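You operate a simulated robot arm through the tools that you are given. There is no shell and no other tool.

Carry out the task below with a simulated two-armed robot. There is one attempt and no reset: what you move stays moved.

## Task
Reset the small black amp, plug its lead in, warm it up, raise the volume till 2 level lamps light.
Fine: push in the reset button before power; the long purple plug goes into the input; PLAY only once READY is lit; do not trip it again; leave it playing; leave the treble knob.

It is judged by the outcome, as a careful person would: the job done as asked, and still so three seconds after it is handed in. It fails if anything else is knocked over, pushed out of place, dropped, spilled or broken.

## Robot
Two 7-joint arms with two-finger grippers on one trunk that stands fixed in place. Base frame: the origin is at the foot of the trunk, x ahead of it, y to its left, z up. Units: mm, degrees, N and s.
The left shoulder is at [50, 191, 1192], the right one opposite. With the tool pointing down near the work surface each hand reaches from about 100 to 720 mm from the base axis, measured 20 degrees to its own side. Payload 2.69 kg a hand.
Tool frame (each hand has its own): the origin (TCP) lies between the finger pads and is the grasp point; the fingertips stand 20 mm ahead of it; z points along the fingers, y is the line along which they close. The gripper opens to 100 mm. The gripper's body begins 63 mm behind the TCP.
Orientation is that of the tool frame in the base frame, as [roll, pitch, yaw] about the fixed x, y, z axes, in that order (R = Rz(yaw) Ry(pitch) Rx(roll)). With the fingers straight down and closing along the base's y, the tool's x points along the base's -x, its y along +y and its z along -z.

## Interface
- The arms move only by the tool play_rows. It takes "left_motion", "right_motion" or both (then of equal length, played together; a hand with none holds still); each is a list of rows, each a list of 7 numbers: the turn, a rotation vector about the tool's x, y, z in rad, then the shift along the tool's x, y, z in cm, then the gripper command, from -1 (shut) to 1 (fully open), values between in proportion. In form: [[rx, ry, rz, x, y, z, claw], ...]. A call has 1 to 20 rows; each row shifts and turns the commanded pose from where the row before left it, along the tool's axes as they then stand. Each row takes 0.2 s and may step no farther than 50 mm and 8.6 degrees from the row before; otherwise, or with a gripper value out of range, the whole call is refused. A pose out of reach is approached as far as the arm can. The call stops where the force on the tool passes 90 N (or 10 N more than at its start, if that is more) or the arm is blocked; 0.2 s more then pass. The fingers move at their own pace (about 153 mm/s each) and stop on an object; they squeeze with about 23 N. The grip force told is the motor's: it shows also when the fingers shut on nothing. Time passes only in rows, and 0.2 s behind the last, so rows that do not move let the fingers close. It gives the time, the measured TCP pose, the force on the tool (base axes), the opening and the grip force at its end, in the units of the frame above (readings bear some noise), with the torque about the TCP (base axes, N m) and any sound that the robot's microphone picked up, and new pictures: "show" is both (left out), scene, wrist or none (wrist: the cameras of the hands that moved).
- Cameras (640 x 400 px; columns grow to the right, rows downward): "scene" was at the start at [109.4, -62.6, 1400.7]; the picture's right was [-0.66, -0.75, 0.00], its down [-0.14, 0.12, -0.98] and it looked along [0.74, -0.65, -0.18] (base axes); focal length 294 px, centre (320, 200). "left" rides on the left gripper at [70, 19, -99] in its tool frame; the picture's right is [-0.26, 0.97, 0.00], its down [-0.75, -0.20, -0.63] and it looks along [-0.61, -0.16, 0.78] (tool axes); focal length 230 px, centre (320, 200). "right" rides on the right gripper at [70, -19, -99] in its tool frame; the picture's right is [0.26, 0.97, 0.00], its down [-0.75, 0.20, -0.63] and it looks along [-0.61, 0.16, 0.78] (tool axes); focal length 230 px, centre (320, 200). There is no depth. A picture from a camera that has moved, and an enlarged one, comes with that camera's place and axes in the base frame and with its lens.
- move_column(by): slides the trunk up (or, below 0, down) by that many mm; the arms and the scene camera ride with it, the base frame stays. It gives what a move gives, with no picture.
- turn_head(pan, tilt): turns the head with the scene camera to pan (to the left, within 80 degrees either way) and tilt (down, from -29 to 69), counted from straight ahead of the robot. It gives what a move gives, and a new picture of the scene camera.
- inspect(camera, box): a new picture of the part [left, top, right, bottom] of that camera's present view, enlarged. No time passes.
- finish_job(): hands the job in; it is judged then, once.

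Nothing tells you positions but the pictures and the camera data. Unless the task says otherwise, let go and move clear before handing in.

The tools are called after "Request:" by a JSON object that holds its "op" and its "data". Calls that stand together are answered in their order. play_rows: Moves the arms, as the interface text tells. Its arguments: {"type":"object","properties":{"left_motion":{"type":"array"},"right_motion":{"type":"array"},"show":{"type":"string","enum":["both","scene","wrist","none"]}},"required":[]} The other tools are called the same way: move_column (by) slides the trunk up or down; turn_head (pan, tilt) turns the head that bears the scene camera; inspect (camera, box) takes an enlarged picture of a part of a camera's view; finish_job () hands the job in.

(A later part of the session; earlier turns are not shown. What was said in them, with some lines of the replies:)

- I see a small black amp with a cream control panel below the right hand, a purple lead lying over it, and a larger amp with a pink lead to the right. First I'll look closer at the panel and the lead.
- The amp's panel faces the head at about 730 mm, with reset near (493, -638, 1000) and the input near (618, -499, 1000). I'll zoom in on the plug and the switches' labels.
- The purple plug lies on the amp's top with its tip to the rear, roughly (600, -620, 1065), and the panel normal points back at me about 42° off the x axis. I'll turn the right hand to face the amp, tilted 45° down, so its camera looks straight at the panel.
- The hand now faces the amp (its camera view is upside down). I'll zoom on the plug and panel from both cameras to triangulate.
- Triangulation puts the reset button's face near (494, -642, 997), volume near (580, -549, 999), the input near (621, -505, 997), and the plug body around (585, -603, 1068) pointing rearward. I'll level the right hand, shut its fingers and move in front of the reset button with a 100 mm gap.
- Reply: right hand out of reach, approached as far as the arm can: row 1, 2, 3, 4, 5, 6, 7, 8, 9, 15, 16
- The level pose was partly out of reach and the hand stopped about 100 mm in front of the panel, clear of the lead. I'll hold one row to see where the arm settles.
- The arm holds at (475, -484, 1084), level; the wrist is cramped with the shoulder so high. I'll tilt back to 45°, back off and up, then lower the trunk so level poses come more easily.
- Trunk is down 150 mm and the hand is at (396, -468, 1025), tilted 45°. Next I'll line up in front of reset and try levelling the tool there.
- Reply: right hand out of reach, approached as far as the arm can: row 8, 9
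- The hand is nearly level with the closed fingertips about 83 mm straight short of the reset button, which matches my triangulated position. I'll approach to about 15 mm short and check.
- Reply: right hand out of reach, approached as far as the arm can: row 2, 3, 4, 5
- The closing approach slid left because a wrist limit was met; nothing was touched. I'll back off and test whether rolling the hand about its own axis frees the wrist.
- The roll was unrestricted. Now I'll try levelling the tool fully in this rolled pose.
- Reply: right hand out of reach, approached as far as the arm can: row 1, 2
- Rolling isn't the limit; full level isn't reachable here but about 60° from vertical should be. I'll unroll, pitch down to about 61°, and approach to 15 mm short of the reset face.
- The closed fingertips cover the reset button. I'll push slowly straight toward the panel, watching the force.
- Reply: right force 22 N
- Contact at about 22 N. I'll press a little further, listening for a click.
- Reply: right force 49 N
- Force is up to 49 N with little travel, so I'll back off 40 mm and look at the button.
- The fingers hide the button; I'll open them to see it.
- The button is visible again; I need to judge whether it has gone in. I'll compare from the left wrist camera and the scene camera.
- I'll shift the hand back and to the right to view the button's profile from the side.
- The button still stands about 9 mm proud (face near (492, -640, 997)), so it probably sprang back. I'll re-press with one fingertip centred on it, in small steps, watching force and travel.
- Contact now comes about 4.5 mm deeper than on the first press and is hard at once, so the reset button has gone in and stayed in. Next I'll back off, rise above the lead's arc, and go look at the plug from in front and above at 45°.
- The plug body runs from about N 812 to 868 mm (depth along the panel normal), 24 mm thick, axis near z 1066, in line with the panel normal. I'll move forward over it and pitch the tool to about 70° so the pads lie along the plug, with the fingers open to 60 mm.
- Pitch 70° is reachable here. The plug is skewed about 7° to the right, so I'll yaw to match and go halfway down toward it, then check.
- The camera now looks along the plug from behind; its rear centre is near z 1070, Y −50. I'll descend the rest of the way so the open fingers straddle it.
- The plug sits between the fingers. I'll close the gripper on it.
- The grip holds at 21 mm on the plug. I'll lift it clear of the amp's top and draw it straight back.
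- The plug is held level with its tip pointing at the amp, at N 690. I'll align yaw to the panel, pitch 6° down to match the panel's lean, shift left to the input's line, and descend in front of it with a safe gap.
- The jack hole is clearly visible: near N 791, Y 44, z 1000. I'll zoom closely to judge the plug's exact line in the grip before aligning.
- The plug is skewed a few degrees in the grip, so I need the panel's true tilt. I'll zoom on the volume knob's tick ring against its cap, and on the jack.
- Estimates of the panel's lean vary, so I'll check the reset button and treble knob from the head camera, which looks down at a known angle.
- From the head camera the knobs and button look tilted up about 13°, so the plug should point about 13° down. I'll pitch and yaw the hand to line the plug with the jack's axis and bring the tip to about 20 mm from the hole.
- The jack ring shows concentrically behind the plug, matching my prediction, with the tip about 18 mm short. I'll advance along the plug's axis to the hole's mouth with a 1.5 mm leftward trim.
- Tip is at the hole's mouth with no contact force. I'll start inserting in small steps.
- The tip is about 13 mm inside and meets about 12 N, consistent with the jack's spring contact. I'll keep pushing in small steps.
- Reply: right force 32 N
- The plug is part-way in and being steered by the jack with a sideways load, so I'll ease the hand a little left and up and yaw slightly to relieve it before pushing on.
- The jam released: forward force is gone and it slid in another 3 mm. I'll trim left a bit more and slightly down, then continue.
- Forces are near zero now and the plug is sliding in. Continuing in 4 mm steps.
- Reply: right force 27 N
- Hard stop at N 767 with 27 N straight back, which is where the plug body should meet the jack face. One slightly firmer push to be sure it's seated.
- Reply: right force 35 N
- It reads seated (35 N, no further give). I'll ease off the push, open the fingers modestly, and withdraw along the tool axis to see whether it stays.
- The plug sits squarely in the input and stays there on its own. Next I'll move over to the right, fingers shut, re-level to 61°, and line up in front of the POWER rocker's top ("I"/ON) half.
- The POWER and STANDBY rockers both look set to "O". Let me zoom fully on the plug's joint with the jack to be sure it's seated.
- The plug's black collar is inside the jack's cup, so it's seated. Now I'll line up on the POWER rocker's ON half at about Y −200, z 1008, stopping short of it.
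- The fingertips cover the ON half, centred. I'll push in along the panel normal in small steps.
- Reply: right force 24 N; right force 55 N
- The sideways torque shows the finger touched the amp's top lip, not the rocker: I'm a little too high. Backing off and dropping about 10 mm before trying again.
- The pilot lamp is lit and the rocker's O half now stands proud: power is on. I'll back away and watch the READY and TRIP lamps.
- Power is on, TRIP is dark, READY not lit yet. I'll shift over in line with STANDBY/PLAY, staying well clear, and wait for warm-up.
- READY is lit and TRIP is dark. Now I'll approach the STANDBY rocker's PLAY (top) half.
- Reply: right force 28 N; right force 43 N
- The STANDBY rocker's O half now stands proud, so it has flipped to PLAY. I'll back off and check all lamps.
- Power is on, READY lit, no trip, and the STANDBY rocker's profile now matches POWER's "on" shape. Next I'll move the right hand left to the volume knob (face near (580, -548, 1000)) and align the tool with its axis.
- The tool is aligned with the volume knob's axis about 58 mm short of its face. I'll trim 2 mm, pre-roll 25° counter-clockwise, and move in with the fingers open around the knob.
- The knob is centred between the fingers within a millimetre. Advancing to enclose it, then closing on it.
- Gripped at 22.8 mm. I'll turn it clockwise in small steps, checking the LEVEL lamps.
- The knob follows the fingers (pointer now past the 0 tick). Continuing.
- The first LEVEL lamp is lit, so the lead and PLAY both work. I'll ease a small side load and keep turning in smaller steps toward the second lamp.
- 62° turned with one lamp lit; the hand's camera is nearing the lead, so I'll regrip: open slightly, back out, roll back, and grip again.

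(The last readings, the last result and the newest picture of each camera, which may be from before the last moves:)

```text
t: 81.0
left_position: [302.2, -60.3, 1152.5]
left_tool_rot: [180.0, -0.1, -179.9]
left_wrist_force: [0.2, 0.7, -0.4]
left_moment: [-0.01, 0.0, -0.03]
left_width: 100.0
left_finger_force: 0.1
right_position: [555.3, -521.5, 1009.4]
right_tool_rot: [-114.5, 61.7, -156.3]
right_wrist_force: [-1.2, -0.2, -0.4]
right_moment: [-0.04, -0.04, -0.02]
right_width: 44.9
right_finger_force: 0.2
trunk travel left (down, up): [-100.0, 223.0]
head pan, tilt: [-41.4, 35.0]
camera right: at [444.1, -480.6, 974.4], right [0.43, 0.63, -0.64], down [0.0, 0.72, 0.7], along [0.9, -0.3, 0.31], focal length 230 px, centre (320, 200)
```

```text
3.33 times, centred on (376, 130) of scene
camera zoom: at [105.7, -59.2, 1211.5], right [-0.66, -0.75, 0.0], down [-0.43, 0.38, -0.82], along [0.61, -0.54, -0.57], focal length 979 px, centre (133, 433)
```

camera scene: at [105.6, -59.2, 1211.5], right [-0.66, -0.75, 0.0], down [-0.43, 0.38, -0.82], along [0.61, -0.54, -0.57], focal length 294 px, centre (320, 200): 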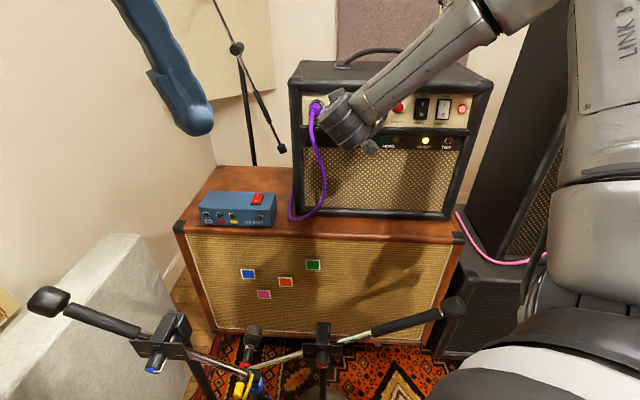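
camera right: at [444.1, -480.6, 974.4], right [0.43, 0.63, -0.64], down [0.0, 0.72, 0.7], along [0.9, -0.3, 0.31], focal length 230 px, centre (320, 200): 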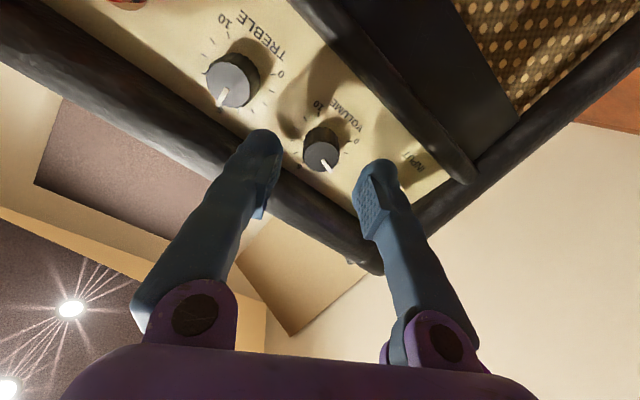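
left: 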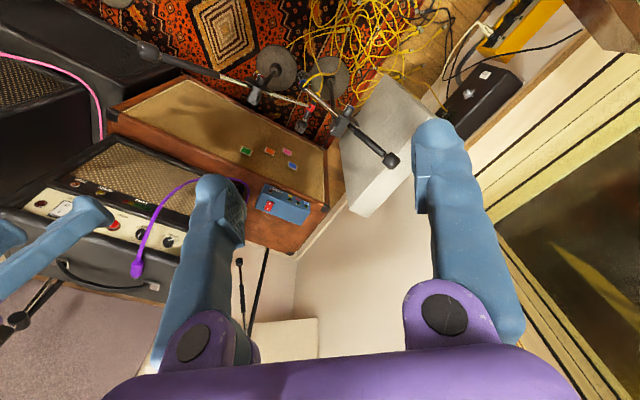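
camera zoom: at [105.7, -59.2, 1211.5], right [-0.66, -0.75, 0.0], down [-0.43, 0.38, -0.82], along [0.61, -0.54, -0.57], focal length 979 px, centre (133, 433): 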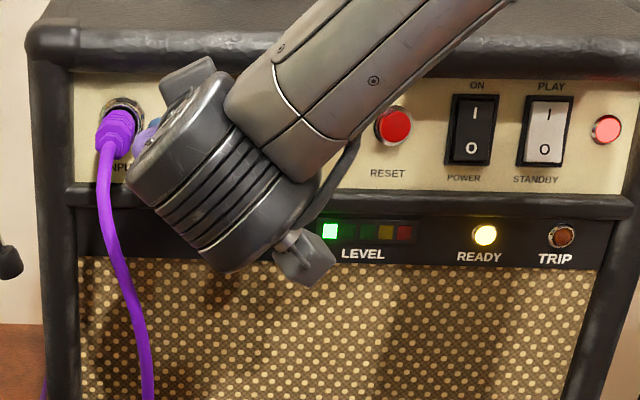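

The knob held its setting. Moving back in and gripping again.

Request:
{"op": "play_rows", "data": {"right_motion": [[0, 0, 0, 0.04, 0.05, 0.9, -0.1], [0, 0, 0, 0, 0, 0.9, -0.1], [0, 0, 0, 0, 0, 0.7, -0.1], [0, 0, 0, 0, 0, 0, -0.1], [0, 0, 0, 0, 0, 0, -1], [0, 0, 0, 0, 0, 0, -1], [0, 0, 0, 0, 0, 0, -1]], "show": "none"}}

Request:
{"op": "inspect", "data": {"camera": "right", "box": [220, 80, 412, 200]}}

Request:
{"op": "inspect", "data": {"camera": "scene", "box": [280, 70, 472, 190]}}

```text
t: 82.6
left_position: [303.4, -61.1, 1152.1]
left_tool_rot: [180.0, 0.0, -180.0]
left_wrist_force: [-0.9, 0.4, 0.1]
left_moment: [0.0, -0.03, 0.03]
left_width: 100.0
left_finger_force: 0.0
right_position: [571.9, -539.3, 1002.8]
right_tool_rot: [-114.7, 61.8, -156.1]
right_wrist_force: [3.2, 1.9, 0.8]
right_moment: [-0.01, -0.05, 0.04]
right_width: 22.2
right_finger_force: 44.5
trunk travel left (down, up): [-100.0, 223.0]
head pan, tilt: [-41.4, 35.0]
```

```text
3.33 times, centred on (316, 140) of right
camera zoom: at [462.2, -497.5, 969.2], right [0.43, 0.63, -0.64], down [0.0, 0.71, 0.7], along [0.9, -0.3, 0.31], focal length 767 px, centre (333, 400)
```

zoom: 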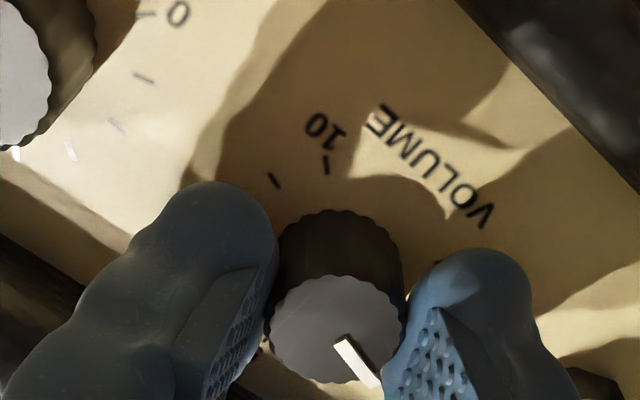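

```text
3.33 times, centred on (376, 130) of scene
camera zoom: at [105.9, -59.1, 1211.5], right [-0.66, -0.75, 0.0], down [-0.43, 0.38, -0.82], along [0.61, -0.54, -0.57], focal length 979 px, centre (133, 433)
```

zoom: 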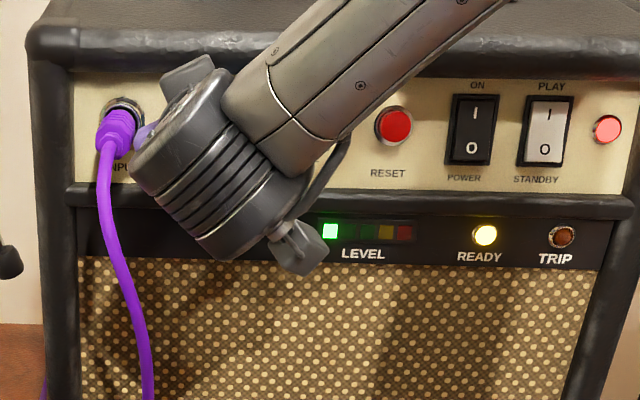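

Regripped; still one lamp. Turning clockwise again in small steps.

Request:
{"op": "play_rows", "data": {"right_motion": [[0, 0, 0.07, 0, 0, 0, -1], [0, 0, 0.07, 0, 0, 0, -1], [0, 0, 0, 0, 0, 0, -1]], "show": "none"}}

Request:
{"op": "inspect", "data": {"camera": "scene", "box": [280, 70, 472, 190]}}

Request:
{"op": "play_rows", "data": {"right_motion": [[0, 0, 0.06, 0, 0, 0, -1], [0, 0, 0.06, 0, 0, 0, -1], [0, 0, 0, 0, 0, 0, -1]], "show": "none"}}

Request:
{"op": "inspect", "data": {"camera": "scene", "box": [280, 70, 472, 190]}}

```text
t: 83.4
left_position: [302.6, -62.0, 1152.5]
left_tool_rot: [-180.0, 0.0, 180.0]
left_wrist_force: [-0.3, -0.4, 0.0]
left_moment: [-0.01, -0.01, -0.01]
left_width: 99.7
left_finger_force: 0.1
right_position: [573.1, -539.2, 1003.2]
right_tool_rot: [-123.1, 68.9, -165.5]
right_wrist_force: [1.9, -2.6, 2.4]
right_moment: [-0.07, -0.06, -0.01]
right_width: 22.4
right_finger_force: 44.7
trunk travel left (down, up): [-100.0, 223.0]
head pan, tilt: [-41.4, 35.0]
```

```text
3.33 times, centred on (376, 130) of scene
camera zoom: at [105.7, -59.3, 1211.5], right [-0.66, -0.75, 0.0], down [-0.43, 0.38, -0.82], along [0.61, -0.54, -0.57], focal length 979 px, centre (133, 433)
```

zoom: 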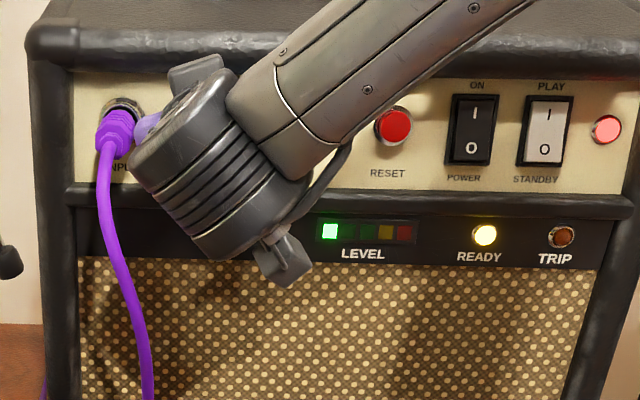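

```text
t: 84.2
left_position: [301.8, -60.3, 1152.9]
left_tool_rot: [-180.0, 0.1, -180.0]
left_wrist_force: [0.0, 0.2, -0.1]
left_moment: [0.0, 0.0, 0.04]
left_width: 100.0
left_finger_force: 0.1
right_position: [572.2, -539.9, 1004.0]
right_tool_rot: [-136.4, 74.3, -179.5]
right_wrist_force: [4.0, -3.7, 3.6]
right_moment: [-0.16, -0.23, 0.04]
right_width: 22.3
right_finger_force: 45.0
trunk travel left (down, up): [-100.0, 223.0]
head pan, tilt: [-41.4, 35.0]
```

```text
3.33 times, centred on (376, 130) of scene
camera zoom: at [105.7, -59.4, 1211.5], right [-0.66, -0.75, 0.0], down [-0.43, 0.38, -0.82], along [0.61, -0.54, -0.57], focal length 979 px, centre (133, 433)
```

zoom: 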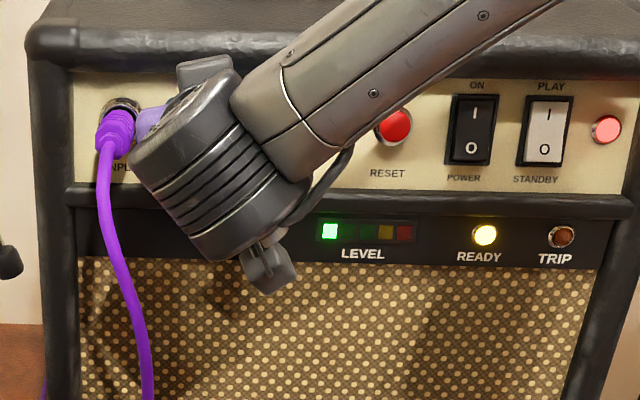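

Request:
{"op": "play_rows", "data": {"right_motion": [[0, 0, 0.06, 0, 0, 0, -1], [0, 0, 0.06, 0, 0, 0, -1], [0, 0, 0, 0, 0, 0, -1]], "show": "none"}}

Request:
{"op": "inspect", "data": {"camera": "scene", "box": [280, 70, 472, 190]}}

Request:
{"op": "inspect", "data": {"camera": "right", "box": [220, 80, 412, 200]}}

```text
t: 85.0
left_position: [303.0, -59.6, 1152.8]
left_tool_rot: [-180.0, 0.0, -180.0]
left_wrist_force: [0.4, 0.8, 0.4]
left_moment: [-0.02, 0.01, 0.01]
left_width: 99.8
left_finger_force: 0.0
right_position: [572.6, -539.5, 1002.6]
right_tool_rot: [-160.2, 77.9, 155.9]
right_wrist_force: [2.9, -6.2, 5.4]
right_moment: [-0.15, -0.14, -0.07]
right_width: 22.5
right_finger_force: 45.5
trunk travel left (down, up): [-100.0, 223.0]
head pan, tilt: [-41.4, 35.0]
```

```text
3.33 times, centred on (376, 130) of scene
camera zoom: at [105.4, -59.4, 1211.5], right [-0.66, -0.75, 0.0], down [-0.43, 0.38, -0.82], along [0.61, -0.54, -0.57], focal length 979 px, centre (133, 433)
```

zoom: 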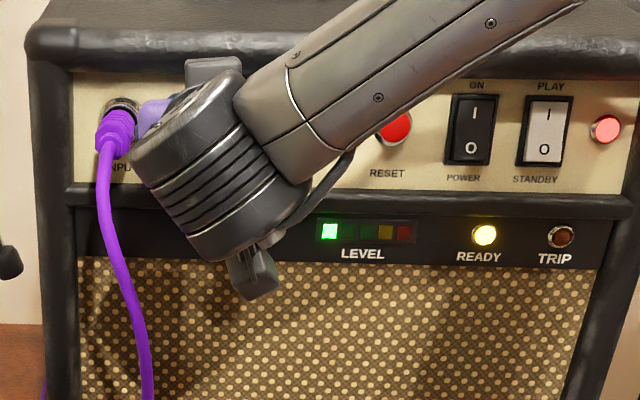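

```text
3.33 times, centred on (316, 140) of right
camera zoom: at [476.5, -478.8, 955.6], right [0.61, 0.72, -0.32], down [-0.16, 0.51, 0.84], along [0.77, -0.47, 0.43], focal length 767 px, centre (333, 400)
```

zoom: 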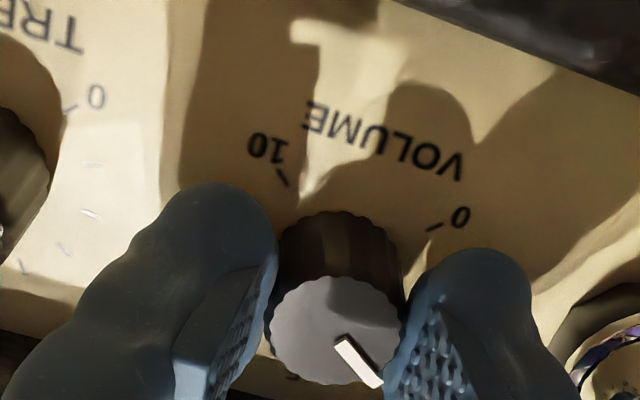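

Request:
{"op": "play_rows", "data": {"right_motion": [[0, 0, 0.06, 0, 0, 0, -1], [0, 0, 0.05, 0, 0, 0, -1], [0, 0, 0, 0, 0, 0, -1]], "show": "none"}}

Request:
{"op": "inspect", "data": {"camera": "scene", "box": [280, 70, 472, 190]}}

Request:
{"op": "play_rows", "data": {"right_motion": [[0, 0, 0.05, 0, 0, 0, -1], [0, 0, 0.05, 0, 0, 0, -1], [0, 0, 0, 0, 0, 0, -1]], "show": "none"}}

Request:
{"op": "inspect", "data": {"camera": "scene", "box": [280, 70, 472, 190]}}

```text
t: 85.8
left_position: [301.0, -61.4, 1152.7]
left_tool_rot: [-179.9, -0.1, -180.0]
left_wrist_force: [0.5, -0.1, 0.0]
left_moment: [-0.01, -0.03, 0.01]
left_width: 100.2
left_finger_force: 0.1
right_position: [571.6, -540.2, 1004.0]
right_tool_rot: [169.3, 78.5, 124.8]
right_wrist_force: [3.6, -6.1, 5.1]
right_moment: [-0.1, -0.12, -0.08]
right_width: 22.3
right_finger_force: 45.0
trunk travel left (down, up): [-100.0, 223.0]
head pan, tilt: [-41.4, 35.0]
```

```text
3.33 times, centred on (376, 130) of scene
camera zoom: at [105.5, -59.4, 1211.5], right [-0.66, -0.75, 0.0], down [-0.43, 0.38, -0.82], along [0.61, -0.54, -0.57], focal length 979 px, centre (133, 433)
```

zoom: 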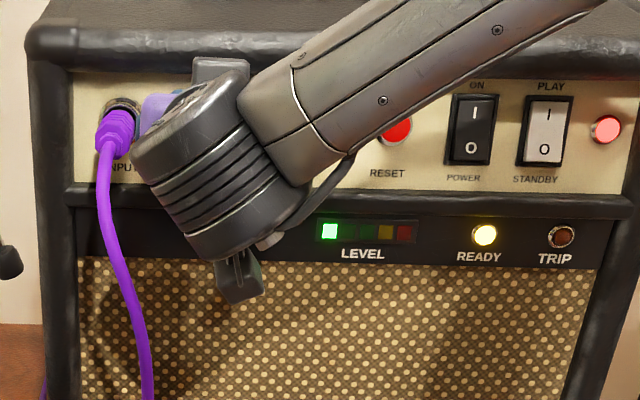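

```text
t: 86.6
left_position: [302.6, -59.1, 1153.1]
left_tool_rot: [-180.0, 0.1, -180.0]
left_wrist_force: [0.2, 0.4, -0.9]
left_moment: [0.03, 0.02, -0.03]
left_width: 100.0
left_finger_force: 0.1
right_position: [571.4, -540.0, 1004.1]
right_tool_rot: [145.7, 76.2, 100.6]
right_wrist_force: [0.8, -5.8, 4.1]
right_moment: [-0.31, -0.3, -0.18]
right_width: 22.5
right_finger_force: 44.5
trunk travel left (down, up): [-100.0, 223.0]
head pan, tilt: [-41.4, 35.0]
```

```text
3.33 times, centred on (376, 130) of scene
camera zoom: at [105.4, -59.4, 1211.5], right [-0.66, -0.75, 0.0], down [-0.43, 0.38, -0.82], along [0.61, -0.54, -0.57], focal length 979 px, centre (133, 433)
```

zoom: 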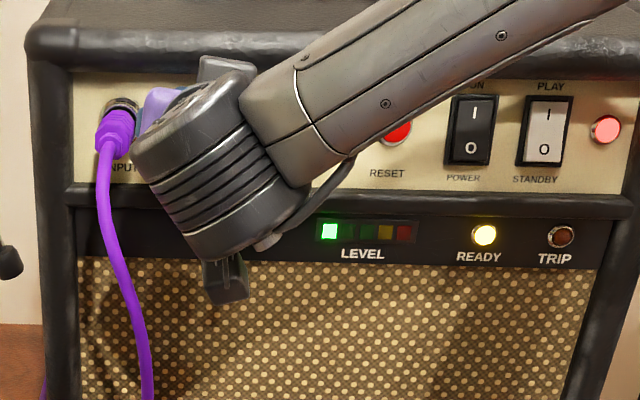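

Request:
{"op": "play_rows", "data": {"right_motion": [[0, 0, 0.05, 0, 0, 0, -1], [0, 0, 0.05, 0, 0, 0, -1], [0, 0, 0, 0, 0, 0, -1]], "show": "none"}}

Request:
{"op": "inspect", "data": {"camera": "scene", "box": [280, 70, 472, 190]}}

Request:
{"op": "inspect", "data": {"camera": "right", "box": [220, 80, 412, 200]}}

```text
t: 87.4
left_position: [302.0, -59.9, 1152.7]
left_tool_rot: [180.0, 0.0, -179.9]
left_wrist_force: [-0.3, -0.5, -0.2]
left_moment: [-0.01, 0.02, 0.0]
left_width: 100.2
left_finger_force: 0.0
right_position: [571.6, -540.5, 1001.7]
right_tool_rot: [130.5, 72.3, 84.8]
right_wrist_force: [-0.4, -7.2, 3.7]
right_moment: [-0.25, -0.24, -0.15]
right_width: 22.2
right_finger_force: 45.0
trunk travel left (down, up): [-100.0, 223.0]
head pan, tilt: [-41.4, 35.0]
```

```text
3.33 times, centred on (376, 130) of scene
camera zoom: at [105.2, -59.6, 1211.6], right [-0.66, -0.75, 0.0], down [-0.43, 0.38, -0.82], along [0.61, -0.54, -0.57], focal length 979 px, centre (133, 433)
```

zoom: 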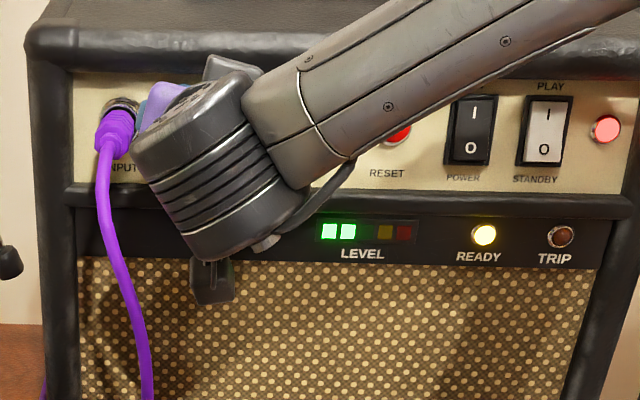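

```text
3.33 times, centred on (316, 140) of right
camera zoom: at [491.0, -462.6, 951.6], right [0.69, 0.72, -0.02], down [-0.32, 0.34, 0.89], along [0.64, -0.61, 0.46], focal length 767 px, centre (333, 400)
```

zoom: 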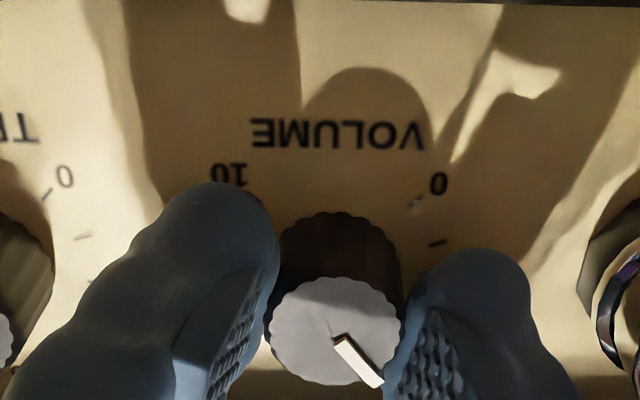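

Two LEVEL lamps are lit. I'll add a touch (about 4°) so it isn't right on the threshold, then let go gently and back out.

Request:
{"op": "play_rows", "data": {"right_motion": [[0, 0, 0.07, 0, 0, 0, -1], [0, 0, 0, 0, 0, 0, -1], [0, 0, 0, 0, 0, 0, -1]], "show": "none"}}

Request:
{"op": "inspect", "data": {"camera": "scene", "box": [280, 70, 472, 190]}}

Request:
{"op": "play_rows", "data": {"right_motion": [[0, 0, 0, 0, 0, 0, -0.42], [0, 0, 0, 0, 0, 0, -0.42], [0, 0, 0, 0, 0, -1.0, -0.42], [0, 0, 0, 0, 0, -1.5, -0.42], [0, 0, 0, 0, 0, 0, -0.42]], "show": "wrist"}}

Request:
{"op": "inspect", "data": {"camera": "scene", "box": [280, 70, 472, 190]}}

```text
t: 88.2
left_position: [301.5, -61.0, 1153.1]
left_tool_rot: [180.0, 0.0, 180.0]
left_wrist_force: [0.3, 0.2, -0.1]
left_moment: [-0.02, 0.02, -0.01]
left_width: 99.9
left_finger_force: 0.1
right_position: [572.4, -539.6, 1002.5]
right_tool_rot: [123.4, 69.1, 77.5]
right_wrist_force: [-1.0, -7.3, 4.4]
right_moment: [-0.24, -0.17, -0.19]
right_width: 22.0
right_finger_force: 45.1
trunk travel left (down, up): [-100.0, 223.0]
head pan, tilt: [-41.4, 35.0]
```

```text
3.33 times, centred on (376, 130) of scene
camera zoom: at [105.2, -59.7, 1211.5], right [-0.66, -0.75, 0.0], down [-0.43, 0.38, -0.82], along [0.61, -0.54, -0.57], focal length 979 px, centre (133, 433)
```

zoom: 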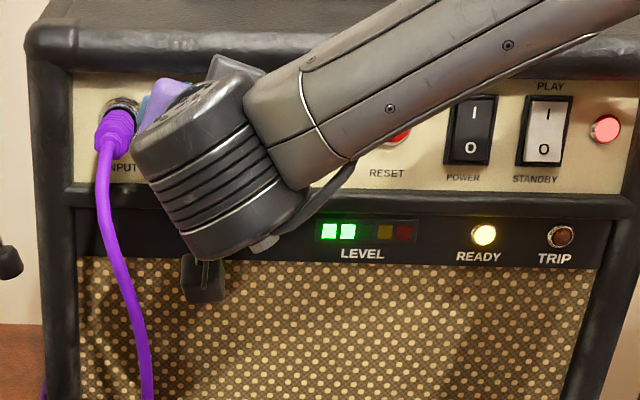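

```text
t: 89.4
left_position: [302.3, -59.8, 1152.1]
left_tool_rot: [180.0, 0.0, -179.9]
left_wrist_force: [0.5, 0.1, -0.1]
left_moment: [0.01, 0.0, -0.01]
left_width: 99.9
left_finger_force: 0.0
right_position: [554.8, -523.0, 1007.4]
right_tool_rot: [123.6, 69.1, 77.7]
right_wrist_force: [0.3, -0.2, -0.3]
right_moment: [0.0, 0.02, -0.05]
right_width: 28.7
right_finger_force: 0.1
trunk travel left (down, up): [-100.0, 223.0]
head pan, tilt: [-41.4, 35.0]
camera right: at [477.0, -441.5, 956.6], right [0.7, 0.71, 0.04], down [-0.36, 0.3, 0.88], along [0.61, -0.64, 0.46], focal length 230 px, centre (320, 200)
```

right: 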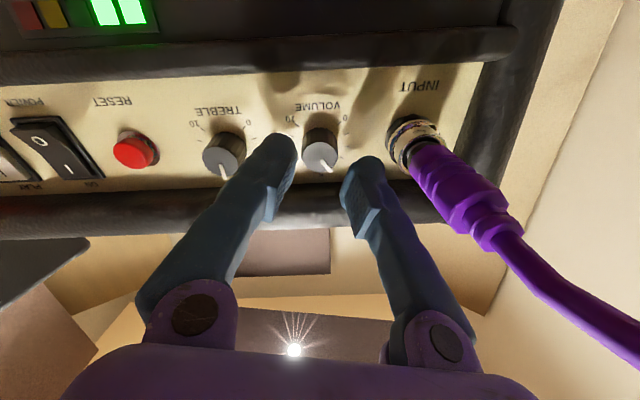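

```text
3.33 times, centred on (376, 130) of scene
camera zoom: at [105.7, -59.3, 1211.5], right [-0.66, -0.75, 0.0], down [-0.43, 0.38, -0.82], along [0.61, -0.54, -0.57], focal length 979 px, centre (133, 433)
```

zoom: 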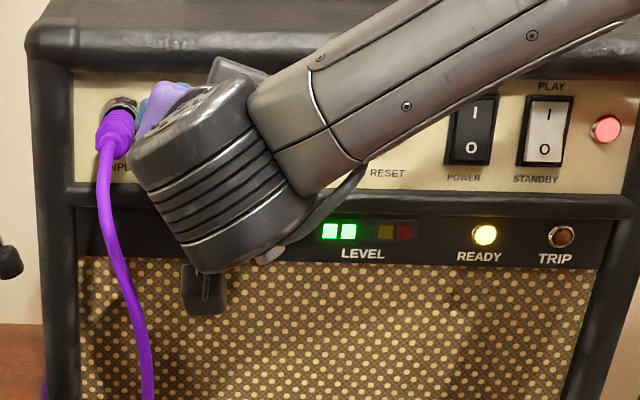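

Two lamps stay lit with the knob released, no trip. I'll back the hand away carefully: straight out, unroll, tip down, and withdraw.

Request:
{"op": "play_rows", "data": {"right_motion": [[0, 0, 0, 0, 0, -1.5, -0.42], [0, 0, 0, 0, 0, -1.5, -0.42], [0, 0, -0.1, 0, 0, 0, -0.42], [0, 0, -0.1, 0, 0, 0, -0.42], [0, 0, -0.1, 0, 0, 0, -0.42], [0, 0.14, 0, 0, 0, 0, -0.42], [0, 0.14, 0, 0, 0, 0, -0.42], [0, 0.14, 0, 0, 0, 0, -0.42], [0, 0, 0, -1.0, -1.0, -2.5, -0.42], [0, 0, 0, -1.0, -1.0, -2.5, -0.42], [0, 0, 0, -1.0, -1.0, -2.5, -0.42], [0, 0, 0, -1.0, -1.0, -2.5, -0.42]], "show": "both"}}

Request:
{"op": "inspect", "data": {"camera": "scene", "box": [280, 60, 480, 185]}}

```text
t: 92.0
left_position: [302.4, -60.5, 1152.3]
left_tool_rot: [180.0, 0.1, -180.0]
left_wrist_force: [1.2, 0.4, -0.7]
left_moment: [-0.02, 0.0, 0.01]
left_width: 99.9
left_finger_force: 0.0
right_position: [462.5, -490.8, 1104.6]
right_tool_rot: [179.4, 54.6, 135.2]
right_wrist_force: [-0.3, -0.1, -0.5]
right_moment: [0.05, -0.02, -0.02]
right_width: 29.2
right_finger_force: 0.0
trunk travel left (down, up): [-100.0, 223.0]
head pan, tilt: [-41.4, 35.0]
camera scene: at [105.3, -59.1, 1211.6], right [-0.66, -0.75, 0.0], down [-0.43, 0.38, -0.82], along [0.61, -0.54, -0.57], focal length 294 px, centre (320, 200)
camera right: at [363.0, -418.5, 1105.3], right [0.57, 0.8, -0.2], down [0.08, 0.19, 0.98], along [0.82, -0.57, 0.05], focal length 230 px, centre (320, 200)
```

scene: 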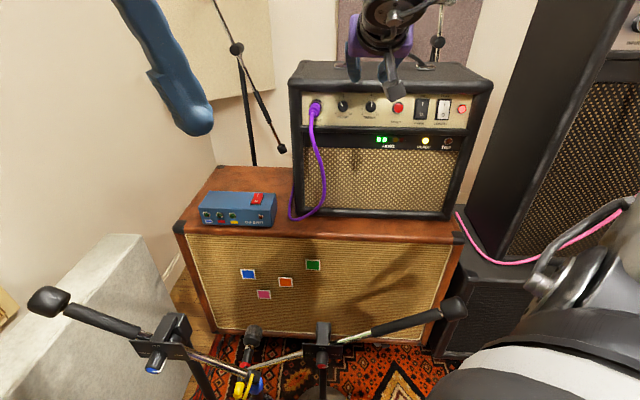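
right: 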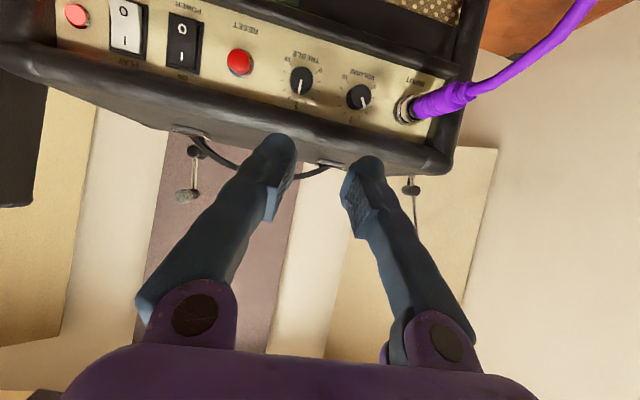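

```text
3.20 times, centred on (380, 122) of scene
camera zoom: at [105.3, -59.1, 1211.6], right [-0.66, -0.75, 0.0], down [-0.43, 0.38, -0.82], along [0.61, -0.54, -0.57], focal length 939 px, centre (128, 448)
```

zoom: 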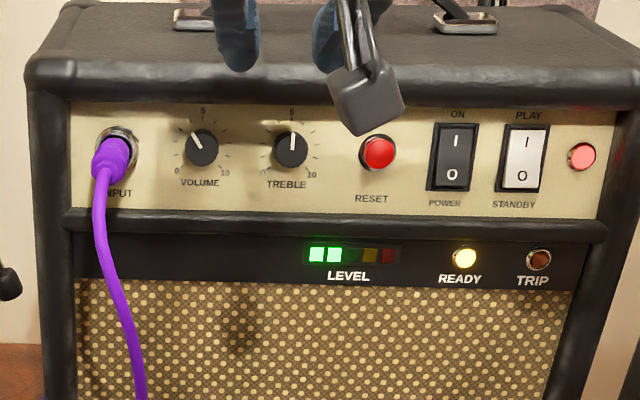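

Two lamps lit, READY on, TRIP dark, treble still at 5, plug seated. I'll withdraw a bit further and wait a few seconds to confirm it stays so.

Request:
{"op": "play_rows", "data": {"right_motion": [[0, 0, 0, 0, -1.0, -3.0, -0.42], [0, 0, 0, 0, -1.0, -3.0, -0.42], [0, 0, 0, 0, 0, 0, -0.42], [0, 0, 0, 0, 0, 0, -0.42], [0, 0, 0, 0, 0, 0, -0.42], [0, 0, 0, 0, 0, 0, -0.42], [0, 0, 0, 0, 0, 0, -0.42], [0, 0, 0, 0, 0, 0, -0.42], [0, 0, 0, 0, 0, 0, -0.42], [0, 0, 0, 0, 0, 0, -0.42], [0, 0, 0, 0, 0, 0, -0.42], [0, 0, 0, 0, 0, 0, -0.42], [0, 0, 0, 0, 0, 0, -0.42], [0, 0, 0, 0, 0, 0, -0.42], [0, 0, 0, 0, 0, 0, -0.42], [0, 0, 0, 0, 0, 0, -0.42], [0, 0, 0, 0, 0, 0, -0.42], [0, 0, 0, 0, 0, 0, -0.42], [0, 0, 0, 0, 0, 0, -0.42], [0, 0, 0, 0, 0, 0, -0.42]], "show": "both"}}

Request:
{"op": "inspect", "data": {"camera": "scene", "box": [280, 60, 480, 185]}}

```text
t: 96.2
left_position: [302.0, -60.1, 1153.3]
left_tool_rot: [180.0, 0.0, 180.0]
left_wrist_force: [0.2, -0.2, -1.0]
left_moment: [0.01, -0.03, 0.0]
left_width: 100.2
left_finger_force: 0.1
right_position: [414.1, -470.4, 1138.3]
right_tool_rot: [179.5, 54.6, 135.1]
right_wrist_force: [0.5, 0.4, 0.4]
right_moment: [0.01, -0.01, 0.02]
right_width: 29.1
right_finger_force: 0.0
trunk travel left (down, up): [-100.0, 223.0]
head pan, tilt: [-41.4, 35.0]
camera scene: at [105.7, -59.2, 1211.5], right [-0.66, -0.75, 0.0], down [-0.43, 0.38, -0.82], along [0.61, -0.54, -0.57], focal length 294 px, centre (320, 200)
camera right: at [314.5, -398.6, 1138.9], right [0.57, 0.8, -0.2], down [0.08, 0.19, 0.98], along [0.82, -0.57, 0.05], focal length 230 px, centre (320, 200)
```

scene: 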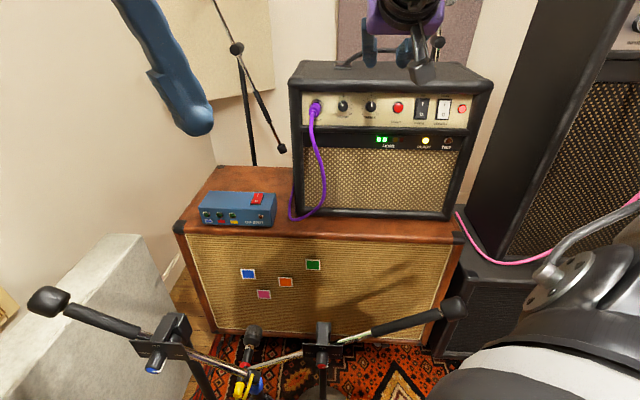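
right: 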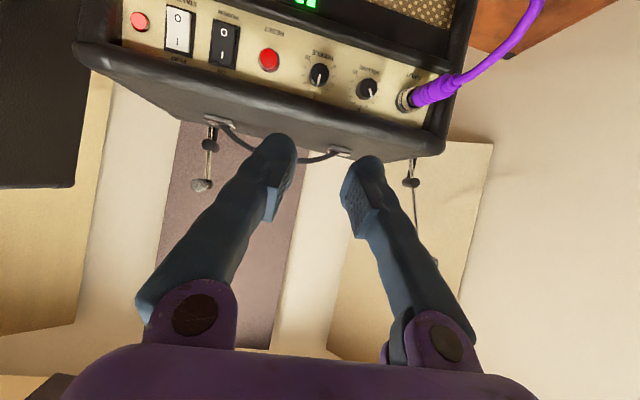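

```text
3.20 times, centred on (380, 122) of scene
camera zoom: at [105.7, -59.2, 1211.5], right [-0.66, -0.75, 0.0], down [-0.43, 0.38, -0.82], along [0.61, -0.54, -0.57], focal length 939 px, centre (128, 448)
```

zoom: 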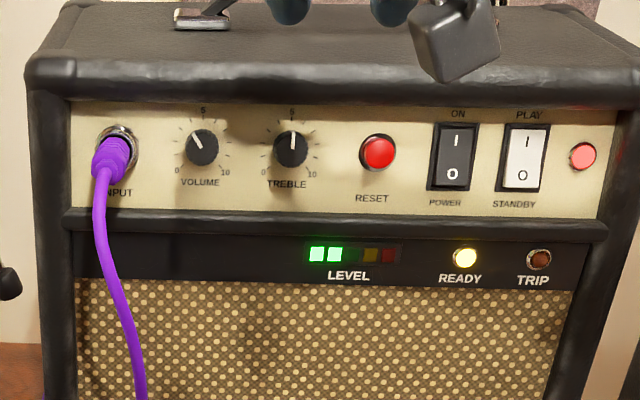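

The amp is steady: reset is in, the lead is plugged in, power and PLAY are on, READY is lit, TRIP is dark, exactly two LEVEL lamps are lit, and treble is untouched. Both hands are clear and nothing else has moved, so I'm handing it in.

Request:
{"op": "finish_job", "data": {}}

```text
The job is handed in.
```

The small black amp is playing with two LEVEL lamps lit, and I've handed the job in. Those lamps held for about seven seconds after I let go of the volume knob.

- **Reset:** I pushed the button in before power. A second touch met it about 4.5 mm deeper, so it stayed in.
- **Lead:** the long purple plug is in the input and stays there on its own. It jammed part-way, but a small sideways adjustment freed it and it slid in until it stopped.
- **Power and PLAY:** I switched power on, waited for READY to light, then flipped STANDBY to PLAY. TRIP has stayed dark throughout.
- **Volume:** turned up about 105° from zero, a few degrees past the point where the second lamp came on.
- **Treble:** untouched, still at 5.

While pressing the power switch, a finger may also have touched the amp's top lip, peaking at about 55 N. The amp did not visibly move. Both hands are clear, and the camera view shows nothing else knocked or moved.
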